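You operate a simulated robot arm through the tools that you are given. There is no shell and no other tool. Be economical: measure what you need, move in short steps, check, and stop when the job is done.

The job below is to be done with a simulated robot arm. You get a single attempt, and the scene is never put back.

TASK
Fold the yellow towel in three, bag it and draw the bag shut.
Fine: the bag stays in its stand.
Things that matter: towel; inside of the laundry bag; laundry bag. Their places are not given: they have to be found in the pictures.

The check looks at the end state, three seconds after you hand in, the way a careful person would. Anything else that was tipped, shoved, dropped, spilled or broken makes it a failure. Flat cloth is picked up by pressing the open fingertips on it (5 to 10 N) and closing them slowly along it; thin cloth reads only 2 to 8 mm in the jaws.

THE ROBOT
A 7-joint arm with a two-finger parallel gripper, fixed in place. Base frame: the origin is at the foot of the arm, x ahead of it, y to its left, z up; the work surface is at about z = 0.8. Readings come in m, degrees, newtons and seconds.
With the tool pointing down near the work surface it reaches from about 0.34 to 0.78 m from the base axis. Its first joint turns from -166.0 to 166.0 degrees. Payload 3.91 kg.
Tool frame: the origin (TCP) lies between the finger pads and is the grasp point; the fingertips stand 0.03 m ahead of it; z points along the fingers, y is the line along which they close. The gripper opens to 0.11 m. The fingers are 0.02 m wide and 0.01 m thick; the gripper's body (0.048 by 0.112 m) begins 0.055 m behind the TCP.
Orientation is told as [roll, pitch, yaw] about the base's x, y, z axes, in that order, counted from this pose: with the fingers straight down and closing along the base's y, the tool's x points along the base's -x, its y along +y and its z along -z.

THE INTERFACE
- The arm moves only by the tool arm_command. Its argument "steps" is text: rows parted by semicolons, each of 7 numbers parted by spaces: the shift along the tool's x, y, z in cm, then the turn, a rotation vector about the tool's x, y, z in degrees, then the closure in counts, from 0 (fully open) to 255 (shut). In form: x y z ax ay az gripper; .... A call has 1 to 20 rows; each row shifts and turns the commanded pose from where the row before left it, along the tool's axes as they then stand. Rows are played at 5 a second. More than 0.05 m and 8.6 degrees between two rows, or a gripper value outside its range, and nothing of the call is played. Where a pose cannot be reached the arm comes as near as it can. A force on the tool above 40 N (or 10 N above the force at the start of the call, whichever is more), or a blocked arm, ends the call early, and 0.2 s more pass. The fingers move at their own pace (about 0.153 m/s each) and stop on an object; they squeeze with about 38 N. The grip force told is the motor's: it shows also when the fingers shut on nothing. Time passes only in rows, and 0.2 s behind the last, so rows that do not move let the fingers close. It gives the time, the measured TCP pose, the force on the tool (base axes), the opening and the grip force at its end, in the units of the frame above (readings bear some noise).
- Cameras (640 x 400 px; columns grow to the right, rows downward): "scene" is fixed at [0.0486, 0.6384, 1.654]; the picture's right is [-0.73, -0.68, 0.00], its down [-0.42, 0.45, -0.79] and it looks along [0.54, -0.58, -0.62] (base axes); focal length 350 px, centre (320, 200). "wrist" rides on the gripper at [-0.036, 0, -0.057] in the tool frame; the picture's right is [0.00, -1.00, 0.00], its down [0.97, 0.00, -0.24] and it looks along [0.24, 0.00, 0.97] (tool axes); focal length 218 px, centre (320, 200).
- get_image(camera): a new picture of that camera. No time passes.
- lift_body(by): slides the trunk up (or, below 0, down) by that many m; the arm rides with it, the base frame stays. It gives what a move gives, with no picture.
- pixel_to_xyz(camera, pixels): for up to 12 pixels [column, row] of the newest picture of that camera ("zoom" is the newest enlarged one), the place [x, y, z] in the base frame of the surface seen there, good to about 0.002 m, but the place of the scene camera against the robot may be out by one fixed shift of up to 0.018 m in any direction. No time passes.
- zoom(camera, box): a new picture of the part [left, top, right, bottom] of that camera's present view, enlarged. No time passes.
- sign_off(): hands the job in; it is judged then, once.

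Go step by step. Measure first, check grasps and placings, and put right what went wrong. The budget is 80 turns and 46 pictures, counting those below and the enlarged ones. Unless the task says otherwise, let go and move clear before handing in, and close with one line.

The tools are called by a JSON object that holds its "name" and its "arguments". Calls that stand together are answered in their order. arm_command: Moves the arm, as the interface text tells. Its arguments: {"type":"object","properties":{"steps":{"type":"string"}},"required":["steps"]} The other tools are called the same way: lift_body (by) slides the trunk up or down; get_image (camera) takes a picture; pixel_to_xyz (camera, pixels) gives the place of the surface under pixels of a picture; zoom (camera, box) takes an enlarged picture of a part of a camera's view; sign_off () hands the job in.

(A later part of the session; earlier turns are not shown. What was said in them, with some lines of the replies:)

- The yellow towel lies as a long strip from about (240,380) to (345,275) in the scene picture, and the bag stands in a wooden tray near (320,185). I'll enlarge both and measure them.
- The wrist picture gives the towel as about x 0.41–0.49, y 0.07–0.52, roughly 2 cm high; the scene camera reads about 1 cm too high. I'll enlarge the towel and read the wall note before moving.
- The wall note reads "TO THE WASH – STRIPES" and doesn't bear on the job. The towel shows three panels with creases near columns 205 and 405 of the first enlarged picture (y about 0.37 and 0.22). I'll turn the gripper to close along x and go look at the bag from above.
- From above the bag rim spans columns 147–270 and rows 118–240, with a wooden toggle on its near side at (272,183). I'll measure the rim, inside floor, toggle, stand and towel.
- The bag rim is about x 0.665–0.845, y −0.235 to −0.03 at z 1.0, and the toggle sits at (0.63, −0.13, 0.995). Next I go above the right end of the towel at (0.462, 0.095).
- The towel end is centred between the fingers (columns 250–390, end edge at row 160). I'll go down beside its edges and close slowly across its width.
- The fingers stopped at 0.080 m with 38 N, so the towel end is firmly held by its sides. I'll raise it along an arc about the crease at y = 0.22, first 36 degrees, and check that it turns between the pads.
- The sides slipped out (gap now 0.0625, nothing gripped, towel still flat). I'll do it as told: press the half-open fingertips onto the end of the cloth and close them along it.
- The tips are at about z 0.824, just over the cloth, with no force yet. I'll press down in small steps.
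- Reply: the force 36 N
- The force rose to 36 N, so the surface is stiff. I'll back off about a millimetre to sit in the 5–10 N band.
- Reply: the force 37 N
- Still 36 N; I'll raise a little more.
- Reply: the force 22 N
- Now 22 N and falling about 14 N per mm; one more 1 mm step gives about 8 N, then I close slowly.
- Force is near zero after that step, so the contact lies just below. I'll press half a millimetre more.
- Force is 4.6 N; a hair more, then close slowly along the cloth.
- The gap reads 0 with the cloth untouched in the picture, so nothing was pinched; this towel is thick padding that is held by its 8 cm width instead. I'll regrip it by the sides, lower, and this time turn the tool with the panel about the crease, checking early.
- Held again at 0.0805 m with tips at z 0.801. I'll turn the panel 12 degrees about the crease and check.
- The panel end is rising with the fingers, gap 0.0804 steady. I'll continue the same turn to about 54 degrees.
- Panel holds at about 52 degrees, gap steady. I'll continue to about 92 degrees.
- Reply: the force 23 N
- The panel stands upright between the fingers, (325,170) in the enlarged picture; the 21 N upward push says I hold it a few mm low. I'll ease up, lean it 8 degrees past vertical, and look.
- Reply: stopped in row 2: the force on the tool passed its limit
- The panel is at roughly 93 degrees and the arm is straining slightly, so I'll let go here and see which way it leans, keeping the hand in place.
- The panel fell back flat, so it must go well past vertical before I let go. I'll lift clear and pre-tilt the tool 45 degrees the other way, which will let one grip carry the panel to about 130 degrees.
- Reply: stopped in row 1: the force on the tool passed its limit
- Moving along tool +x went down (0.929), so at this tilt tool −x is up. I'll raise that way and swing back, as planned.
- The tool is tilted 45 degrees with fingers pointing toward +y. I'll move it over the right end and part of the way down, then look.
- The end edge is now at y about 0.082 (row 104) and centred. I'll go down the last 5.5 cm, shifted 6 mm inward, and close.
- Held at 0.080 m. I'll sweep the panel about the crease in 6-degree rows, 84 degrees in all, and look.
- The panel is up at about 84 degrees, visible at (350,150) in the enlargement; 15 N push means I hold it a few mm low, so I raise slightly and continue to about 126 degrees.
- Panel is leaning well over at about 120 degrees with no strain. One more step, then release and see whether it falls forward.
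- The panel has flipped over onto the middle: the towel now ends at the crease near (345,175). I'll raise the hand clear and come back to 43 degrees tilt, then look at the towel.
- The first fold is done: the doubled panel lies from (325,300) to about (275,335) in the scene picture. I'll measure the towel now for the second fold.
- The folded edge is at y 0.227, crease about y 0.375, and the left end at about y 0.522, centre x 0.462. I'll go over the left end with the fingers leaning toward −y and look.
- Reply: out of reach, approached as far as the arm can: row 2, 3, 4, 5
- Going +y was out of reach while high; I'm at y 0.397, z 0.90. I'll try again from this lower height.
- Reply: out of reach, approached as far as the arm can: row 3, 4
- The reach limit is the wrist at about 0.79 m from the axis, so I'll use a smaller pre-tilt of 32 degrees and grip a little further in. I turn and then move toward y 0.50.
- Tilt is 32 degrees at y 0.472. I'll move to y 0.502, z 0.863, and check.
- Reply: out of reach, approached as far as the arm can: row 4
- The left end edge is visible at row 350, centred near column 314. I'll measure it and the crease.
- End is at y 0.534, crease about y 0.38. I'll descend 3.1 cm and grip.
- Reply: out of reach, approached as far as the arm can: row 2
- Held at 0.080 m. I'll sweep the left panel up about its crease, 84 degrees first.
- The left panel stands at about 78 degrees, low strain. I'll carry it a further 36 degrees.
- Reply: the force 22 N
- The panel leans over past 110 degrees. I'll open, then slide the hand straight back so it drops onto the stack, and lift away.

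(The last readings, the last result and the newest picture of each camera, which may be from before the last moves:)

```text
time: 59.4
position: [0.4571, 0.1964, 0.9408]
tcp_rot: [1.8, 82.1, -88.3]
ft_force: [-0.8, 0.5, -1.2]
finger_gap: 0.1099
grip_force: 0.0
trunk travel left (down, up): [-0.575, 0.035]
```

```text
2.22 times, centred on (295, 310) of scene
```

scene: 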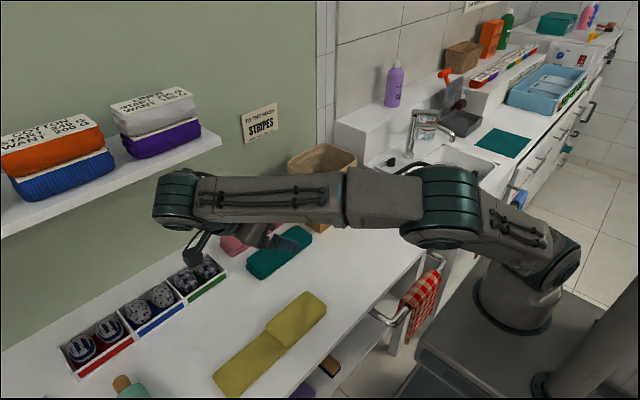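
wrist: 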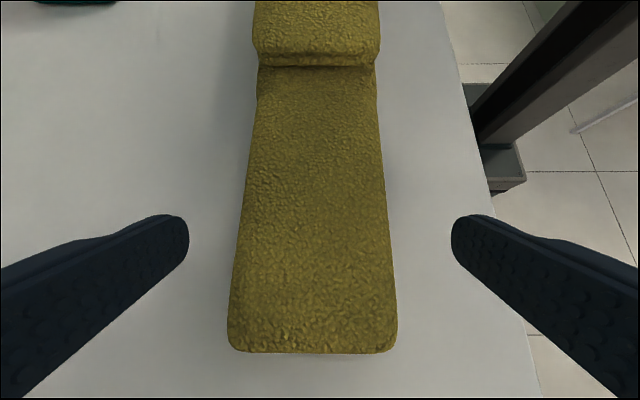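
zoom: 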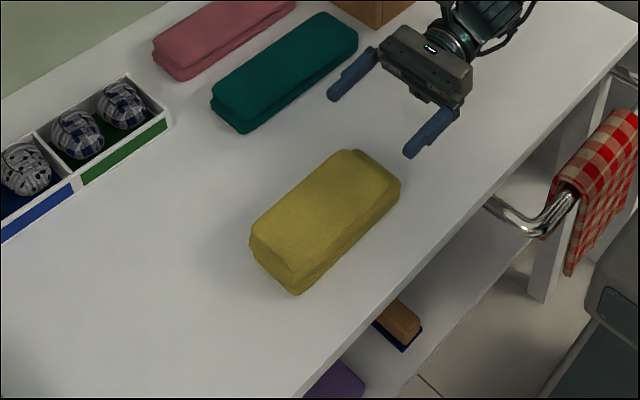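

The towel is now folded in three as a neat stack centred about (325,220) in the enlargement. I'll raise the hand, bring it vertical and look from above.

{"name": "arm_command", "arguments": {"steps": "4 0 0 0 0 0 0;4 0 0 0 0 0 0;0 0 0 0 -8.2 0 0;0 0 0 0 -8.2 0 0;0 0 0 0 -8.2 0 0;0 0 0 0 -8.2 0 0;0 0 0 0 -8.2 0 0;0 0 0 0 -8.2 0 0;0 0 0 0 -8.2 0 0;0 0 0 0 -8.2 0 0;0 0 0 0 -8.2 0 0;0 0 0 0 -8.2 0 0;3 0 0 0 0 0 0;3 0 0 0 0 0 0;3 0 0 0 0 0 0"}}

{"name": "get_image", "arguments": {"camera": "wrist"}}

{"name": "pixel_to_xyz", "arguments": {"camera": "wrist", "pixels": [[320, 100], [320, 130], [320, 150], [320, 180], [320, 220], [320, 260], [320, 300], [270, 220], [370, 220]]}}

```text
time: 62.6
position: [0.4582, 0.3008, 1.0214]
tcp_rot: [0.3, 0.1, -90.0]
ft_force: [-0.3, -0.8, 0.4]
finger_gap: 0.1101
grip_force: 0.1
trunk travel left (down, up): [-0.575, 0.035]
```

```text
11 pictures are left
```

wrist: 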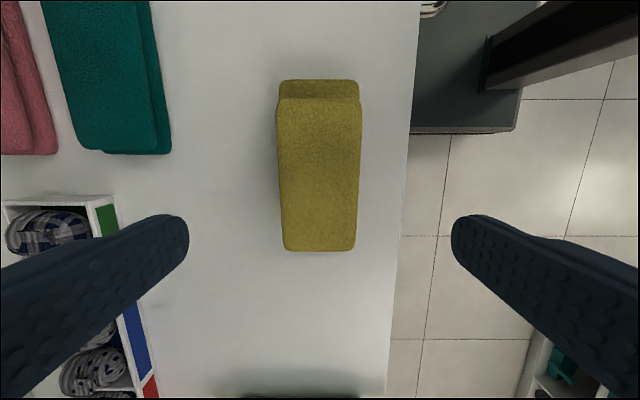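

```text
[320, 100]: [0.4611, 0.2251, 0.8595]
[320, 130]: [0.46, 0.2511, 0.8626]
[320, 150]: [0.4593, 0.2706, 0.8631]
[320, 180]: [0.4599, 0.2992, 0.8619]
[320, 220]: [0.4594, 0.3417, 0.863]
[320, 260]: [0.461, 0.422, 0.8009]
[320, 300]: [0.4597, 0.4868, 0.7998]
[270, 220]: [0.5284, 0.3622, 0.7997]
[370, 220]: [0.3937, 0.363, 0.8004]
```

The stack spans y 0.222–0.38 at x 0.460, right below the hand. I'll descend straight, grip its sides, and lift to test.

{"name": "arm_command", "arguments": {"steps": "0 0 4 0 0 0 0;0 0 4 0 0 0 0;0 0 4 0 0 0 0;0 0 4 0 0 0 0;0 0 2.6 0 0 0 0;0 0 0 0 0 0 40;0 0 0 0 0 0 65;0 0 0 0 0 0 80;0 0 0 0 0 0 100;0 0 0 0 0 0 180;0 0 0 0 0 0 180;0 0 -2 0 0 0 180;0 0 -3 0 0 0 180;0 0 -3 0 0 0 180"}}

{"name": "zoom", "arguments": {"camera": "scene", "box": [190, 220, 400, 400]}}

```text
time: 65.6
position: [0.4587, 0.3002, 0.9152]
tcp_rot: [0.2, 0.0, -90.1]
ft_force: [0.7, 0.2, -3.3]
finger_gap: 0.0806
grip_force: 37.7
trunk travel left (down, up): [-0.575, 0.035]
```

```text
2.22 times, centred on (295, 310) of scene
```

zoom: 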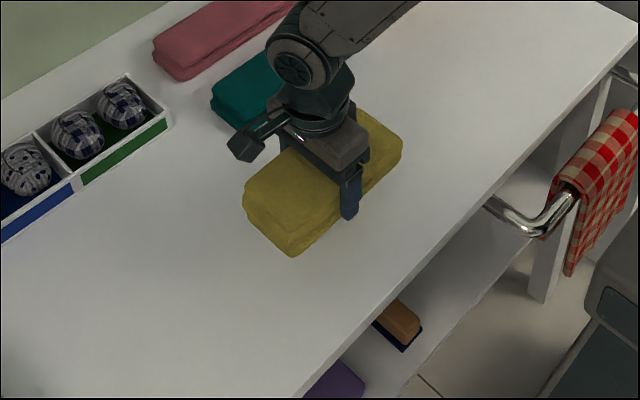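

The stack lifts as one piece. I'll raise the trunk its last 3.5 cm for reach, then lift the towel above rim height and carry it to y −0.13.

{"name": "lift_body", "arguments": {"by": 0.034}}

{"name": "arm_command", "arguments": {"steps": "0 0 -3 0 0 0 180;0 0 -3 0 0 0 180;0 0 -3 0 0 0 180;0 0 -3 0 0 0 180;-3 1 0 0 0 0 180;-3 1 0 0 0 0 180;-3 1 0 0 0 0 180;-3 1 0 0 0 0 180;-3 1 0 0 0 0 180;-3 1 0 0 0 0 180;-3 1 0 0 0 0 180;-3 1 0 0 0 0 180;-3 1 0 0 0 0 180;-3 1 0 0 0 0 180;-3 1 0 0 0 0 180;-3 1 0 0 0 0 180;-3 1 0 0 0 0 180;-3 1 0 0 0 0 180;-1 1 0 0 0 0 180"}}

```text
time: 66.4
position: [0.4596, 0.2991, 0.9479]
tcp_rot: [0.3, 0.1, -90.1]
ft_force: [-0.4, -0.4, -1.6]
finger_gap: 0.0809
grip_force: 37.9
trunk travel left (down, up): [-0.609, 0.001]
```

```text
time: 70.4
position: [0.6074, -0.1319, 1.0678]
tcp_rot: [0.2, 0.1, -90.1]
ft_force: [-1.3, 0.2, -1.2]
finger_gap: 0.0806
grip_force: 38.2
trunk travel left (down, up): [-0.609, 0.001]
```

The towel hangs at (0.607, −0.132), bottom about 3 cm above the rim. Now in over the bag along +x.

{"name": "arm_command", "arguments": {"steps": "0 2.8 0 0 0 0 180;0 2.8 0 0 0 0 180;0 2.8 0 0 0 0 180;0 2.8 0 0 0 0 180;0 2.8 0 0 0 0 180;0 0 0 0 0 0 180"}}

{"name": "zoom", "arguments": {"camera": "scene", "box": [250, 90, 410, 240]}}

```text
time: 71.8
position: [0.7488, -0.1317, 1.0684]
tcp_rot: [0.2, 0.1, -90.2]
ft_force: [-0.5, -0.6, -1.7]
finger_gap: 0.0809
grip_force: 38.1
trunk travel left (down, up): [-0.609, 0.001]
```

```text
2.67 times, centred on (330, 165) of scene
```

zoom: 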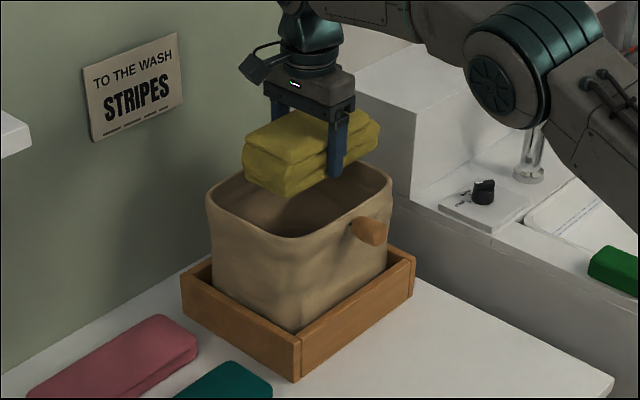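

The towel is centred over the bag mouth. I'll lower it 16 cm inside and check force.

{"name": "arm_command", "arguments": {"steps": "0 0 2 0 0 0 180;0 0 2 0 0 0 180;0 0 2 0 0 0 180;0 0 2 0 0 0 180;0 0 2 0 0 0 180;0 0 2 0 0 0 180;0 0 2 0 0 0 180;0 0 2 0 0 0 180"}}

{"name": "zoom", "arguments": {"camera": "scene", "box": [250, 90, 410, 240]}}

```text
time: 73.6
position: [0.75, -0.1308, 0.9093]
tcp_rot: [0.4, 0.0, -90.1]
ft_force: [-0.1, 0.2, -1.9]
finger_gap: 0.0807
grip_force: 37.8
trunk travel left (down, up): [-0.609, 0.001]
```

```text
2.67 times, centred on (330, 165) of scene
```

zoom: 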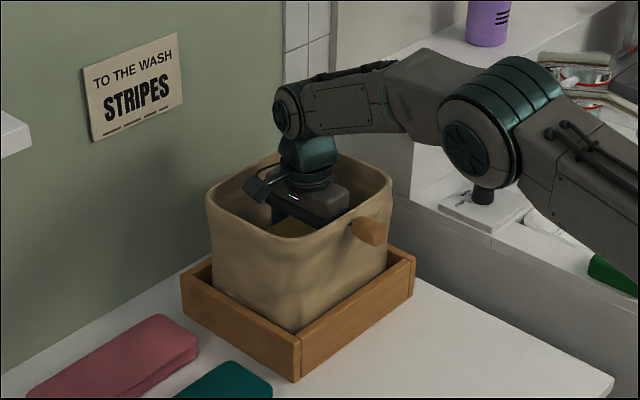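

No contact (−1.9 N). I'll go 3 cm lower, then release gently and rise straight out.

{"name": "arm_command", "arguments": {"steps": "0 0 1.5 0 0 0 180;0 0 1.5 0 0 0 180;0 0 0 0 0 0 85;0 0 0 0 0 0 65;0 0 0 0 0 0 45;0 0 0 0 0 0 45;0 0 -3 0 0 0 45;0 0 -4 0 0 0 45;0 0 -4 0 0 0 45;0 0 -4 0 0 0 45;0 0 -4 0 0 0 45;0 0 -2 0 0 0 45"}}

{"name": "get_image", "arguments": {"camera": "wrist"}}

```text
time: 76.2
position: [0.7479, -0.1314, 1.0884]
tcp_rot: [0.3, 0.1, -90.1]
ft_force: [-0.1, 0.5, 0.2]
finger_gap: 0.0905
grip_force: 0.1
trunk travel left (down, up): [-0.609, 0.001]
```

```text
7 pictures are left
```

wrist: 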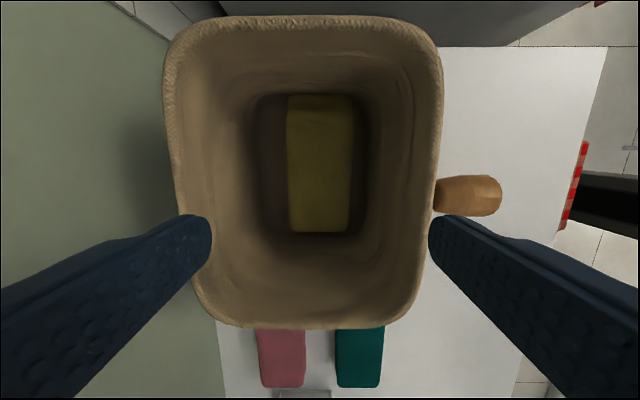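

The folded towel lies flat at the bag's bottom, (320,165). Now I measure the toggle at (470,195).

{"name": "pixel_to_xyz", "arguments": {"camera": "wrist", "pixels": [[440, 195], [450, 195], [470, 195], [490, 195], [500, 195], [470, 179], [470, 212], [430, 190]]}}

{"name": "arm_command", "arguments": {"steps": "0 -5 -1 0 0 -8.5 45;0 0 0 0 0 -8.5 45;0 0 0 0 0 -8.5 45;0 0 0 0 0 -8.5 45;0 0 0 0 0 -8.5 45;0 0 0 0 0 -8.5 45;0 0 0 0 0 -8.5 45;0 0 0 0 0 -8.5 45;0 0 0 0 0 -8.5 45;0 0 0 0 0 -8.5 45;0 0 0 0 0 -5 45"}}

```text
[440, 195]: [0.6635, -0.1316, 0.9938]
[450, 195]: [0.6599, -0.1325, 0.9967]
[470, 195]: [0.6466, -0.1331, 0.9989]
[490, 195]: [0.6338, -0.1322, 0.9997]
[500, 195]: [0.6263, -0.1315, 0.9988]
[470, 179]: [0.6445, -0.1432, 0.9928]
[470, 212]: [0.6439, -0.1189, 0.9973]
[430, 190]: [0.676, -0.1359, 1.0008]
```

```text
refused: row 1 steps farther than a row can; nothing moved
```

The toggle spans x 0.624–0.664 at y −0.132, top z 1.0. I'll move back over it and turn the fingers to close along y.

{"name": "arm_command", "arguments": {"steps": "0 -3.6 -1 0 0 0 45;0 -3.5 0 0 0 0 45;0 -3.5 0 0 0 0 45;0 0 0 0 0 -8.5 45;0 0 0 0 0 -8.5 45;0 0 0 0 0 -8.5 45;0 0 0 0 0 -8.5 45;0 0 0 0 0 -8.5 45;0 0 0 0 0 -8.5 45;0 0 0 0 0 -8.5 60;0 0 0 0 0 -8.5 80;0 0 0 0 0 -8.5 100;0 0 0 0 0 -8.5 120;0 0 0 0 0 -5 120"}}

{"name": "get_image", "arguments": {"camera": "wrist"}}

```text
time: 79.2
position: [0.6405, -0.1307, 1.0993]
tcp_rot: [0.2, -0.3, -0.1]
ft_force: [0.0, -0.6, 0.5]
finger_gap: 0.0583
grip_force: 0.1
trunk travel left (down, up): [-0.609, 0.001]
```

```text
6 pictures are left
```

wrist: 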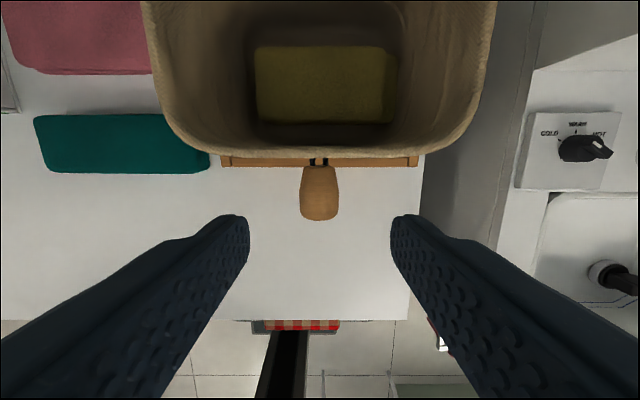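

The toggle is centred between the fingers (319,193) with its two cords running to the bag. I'll descend to z 0.988 and close on it.

{"name": "arm_command", "arguments": {"steps": "0 0 4 0 0 0 120;0 0 3 0 0 0 120;0 0 2.5 0 0 0 120;0 0 1.6 0 0 0 120;0 0 0 0 0 0 150;0 0 0 0 0 0 175;0 0 0 0 0 0 195;0 0 0 0 0 0 215;0 0 0 0 0 0 215"}}

```text
time: 81.2
position: [0.6414, -0.1295, 0.9892]
tcp_rot: [0.1, -0.4, -0.1]
ft_force: [-0.2, 0.3, 0.0]
finger_gap: 0.0305
grip_force: 38.5
trunk travel left (down, up): [-0.609, 0.001]
```

The fingers hold the toggle at a gap of 0.0305 m. I'll pull it slowly toward −x, 5 cm first, watching the force.

{"name": "arm_command", "arguments": {"steps": "1 0 0 0 0 0 230;1 0 0 0 0 0 230;1 0 0 0 0 0 230;1 0 0 0 0 0 230;1 0 0 0 0 0 230"}}

{"name": "zoom", "arguments": {"camera": "scene", "box": [250, 90, 410, 240]}}

```text
time: 82.4
position: [0.5932, -0.1303, 0.9894]
tcp_rot: [0.0, -0.4, -0.1]
ft_force: [-0.5, 2.6, 6.6]
finger_gap: 0.0308
grip_force: 37.3
trunk travel left (down, up): [-0.609, 0.001]
```

```text
2.67 times, centred on (330, 165) of scene
```

zoom: 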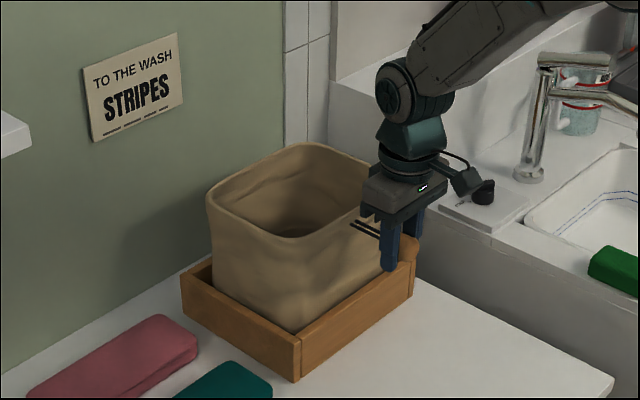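

The cords are running out of the hem, (365,225), and the mouth is beginning to draw. Force is small, so I pull 10 cm more.

{"name": "arm_command", "arguments": {"steps": "1.25 0 0 0 0 0 230;1.25 0 0 0 0 0 230;1.25 0 0 0 0 0 230;1.25 0 0 0 0 0 230;1.25 0 0 0 0 0 230;1.25 0 0 0 0 0 230;1.25 0 0 0 0 0 230;1.25 0 0 0 0 0 230"}}

{"name": "zoom", "arguments": {"camera": "scene", "box": [250, 90, 410, 240]}}

```text
time: 84.2
position: [0.4904, -0.1317, 0.9863]
tcp_rot: [0.1, -0.1, -0.1]
ft_force: [-0.1, 0.1, -0.2]
finger_gap: 0.011
grip_force: 0.1
trunk travel left (down, up): [-0.609, 0.001]
```

```text
2.67 times, centred on (330, 165) of scene
```

zoom: 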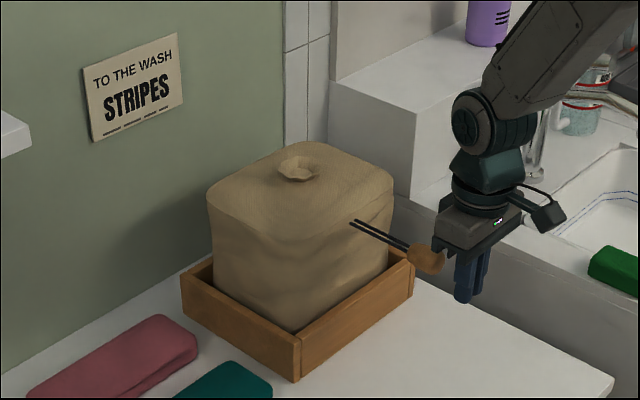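

The mouth has drawn to a small pucker at (298,168), and the toggle slipped out of the fingers at what seems its stop. I'll measure, rise clear and look into the pucker from above.

{"name": "pixel_to_xyz", "arguments": {"camera": "zoom", "pixels": [[415, 255], [432, 260], [442, 262], [298, 170], [285, 170], [318, 168], [355, 222]]}}

{"name": "arm_command", "arguments": {"steps": "0 0 -4 0 0 0 200;0 0 -4 0 0 0 160;0 0 -4 0 0 0 120;0 0 -4 0 0 0 80;-4 0 -2 0 0 0 45;-4 0 -2 0 0 0 45;-4 0 0 0 0 0 45"}}

{"name": "get_image", "arguments": {"camera": "wrist"}}

```text
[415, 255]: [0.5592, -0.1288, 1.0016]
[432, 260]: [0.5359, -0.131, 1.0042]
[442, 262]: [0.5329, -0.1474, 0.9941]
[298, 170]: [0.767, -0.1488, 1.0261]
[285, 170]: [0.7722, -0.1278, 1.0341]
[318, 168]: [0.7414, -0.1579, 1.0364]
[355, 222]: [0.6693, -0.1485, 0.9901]
```

```text
time: 85.8
position: [0.6112, -0.131, 1.1868]
tcp_rot: [0.1, -0.1, -0.1]
ft_force: [-0.3, -0.3, -0.5]
finger_gap: 0.0906
grip_force: 0.1
trunk travel left (down, up): [-0.609, 0.001]
```

```text
3 pictures are left
```

wrist: 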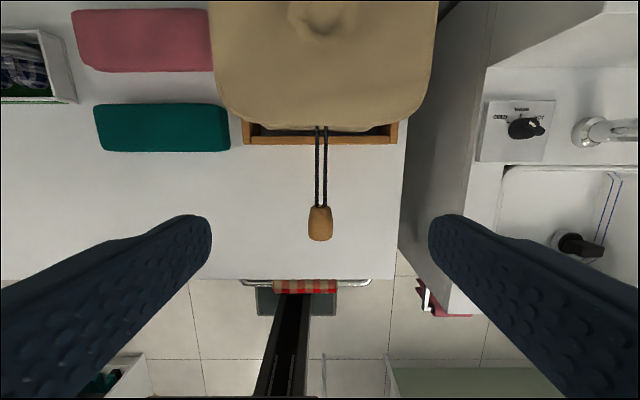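

The bag is drawn shut, the cords out about 10 cm with the toggle at (320,223) staying put, and the pucker shows cloth rather than a hole. One last scene check with the arm clear.

{"name": "arm_command", "arguments": {"steps": "4 0 -1 0 0 0 45;4 0 -1 0 0 0 45;4 0 0 0 0 0 45;0 0 0 0 0 0 45;0 0 0 0 0 0 45"}}

{"name": "get_image", "arguments": {"camera": "scene"}}

{"name": "zoom", "arguments": {"camera": "scene", "box": [290, 130, 370, 190]}}

```text
time: 87.0
position: [0.4903, -0.1278, 1.2098]
tcp_rot: [0.0, -0.3, -0.1]
ft_force: [-0.5, -1.0, -0.2]
finger_gap: 0.0904
grip_force: 0.0
trunk travel left (down, up): [-0.609, 0.001]
```

```text
2 pictures are left
```

scene: 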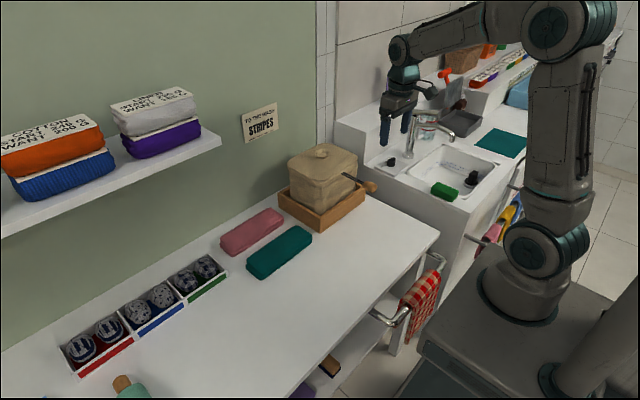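

```text
6.67 times, centred on (330, 160) of scene
```

zoom: 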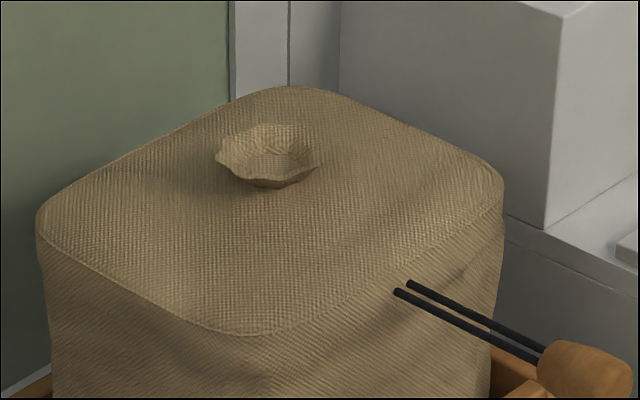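

The pucker at (267,155) is fully closed, the bag sits in its stand, the other towels and items stand where they were, and the arm is clear. I'm handing in.

{"name": "sign_off", "arguments": {}}

```text
The job is handed in.
```

The yellow towel is folded in three and lies inside the laundry bag, which is drawn shut and still in its stand.
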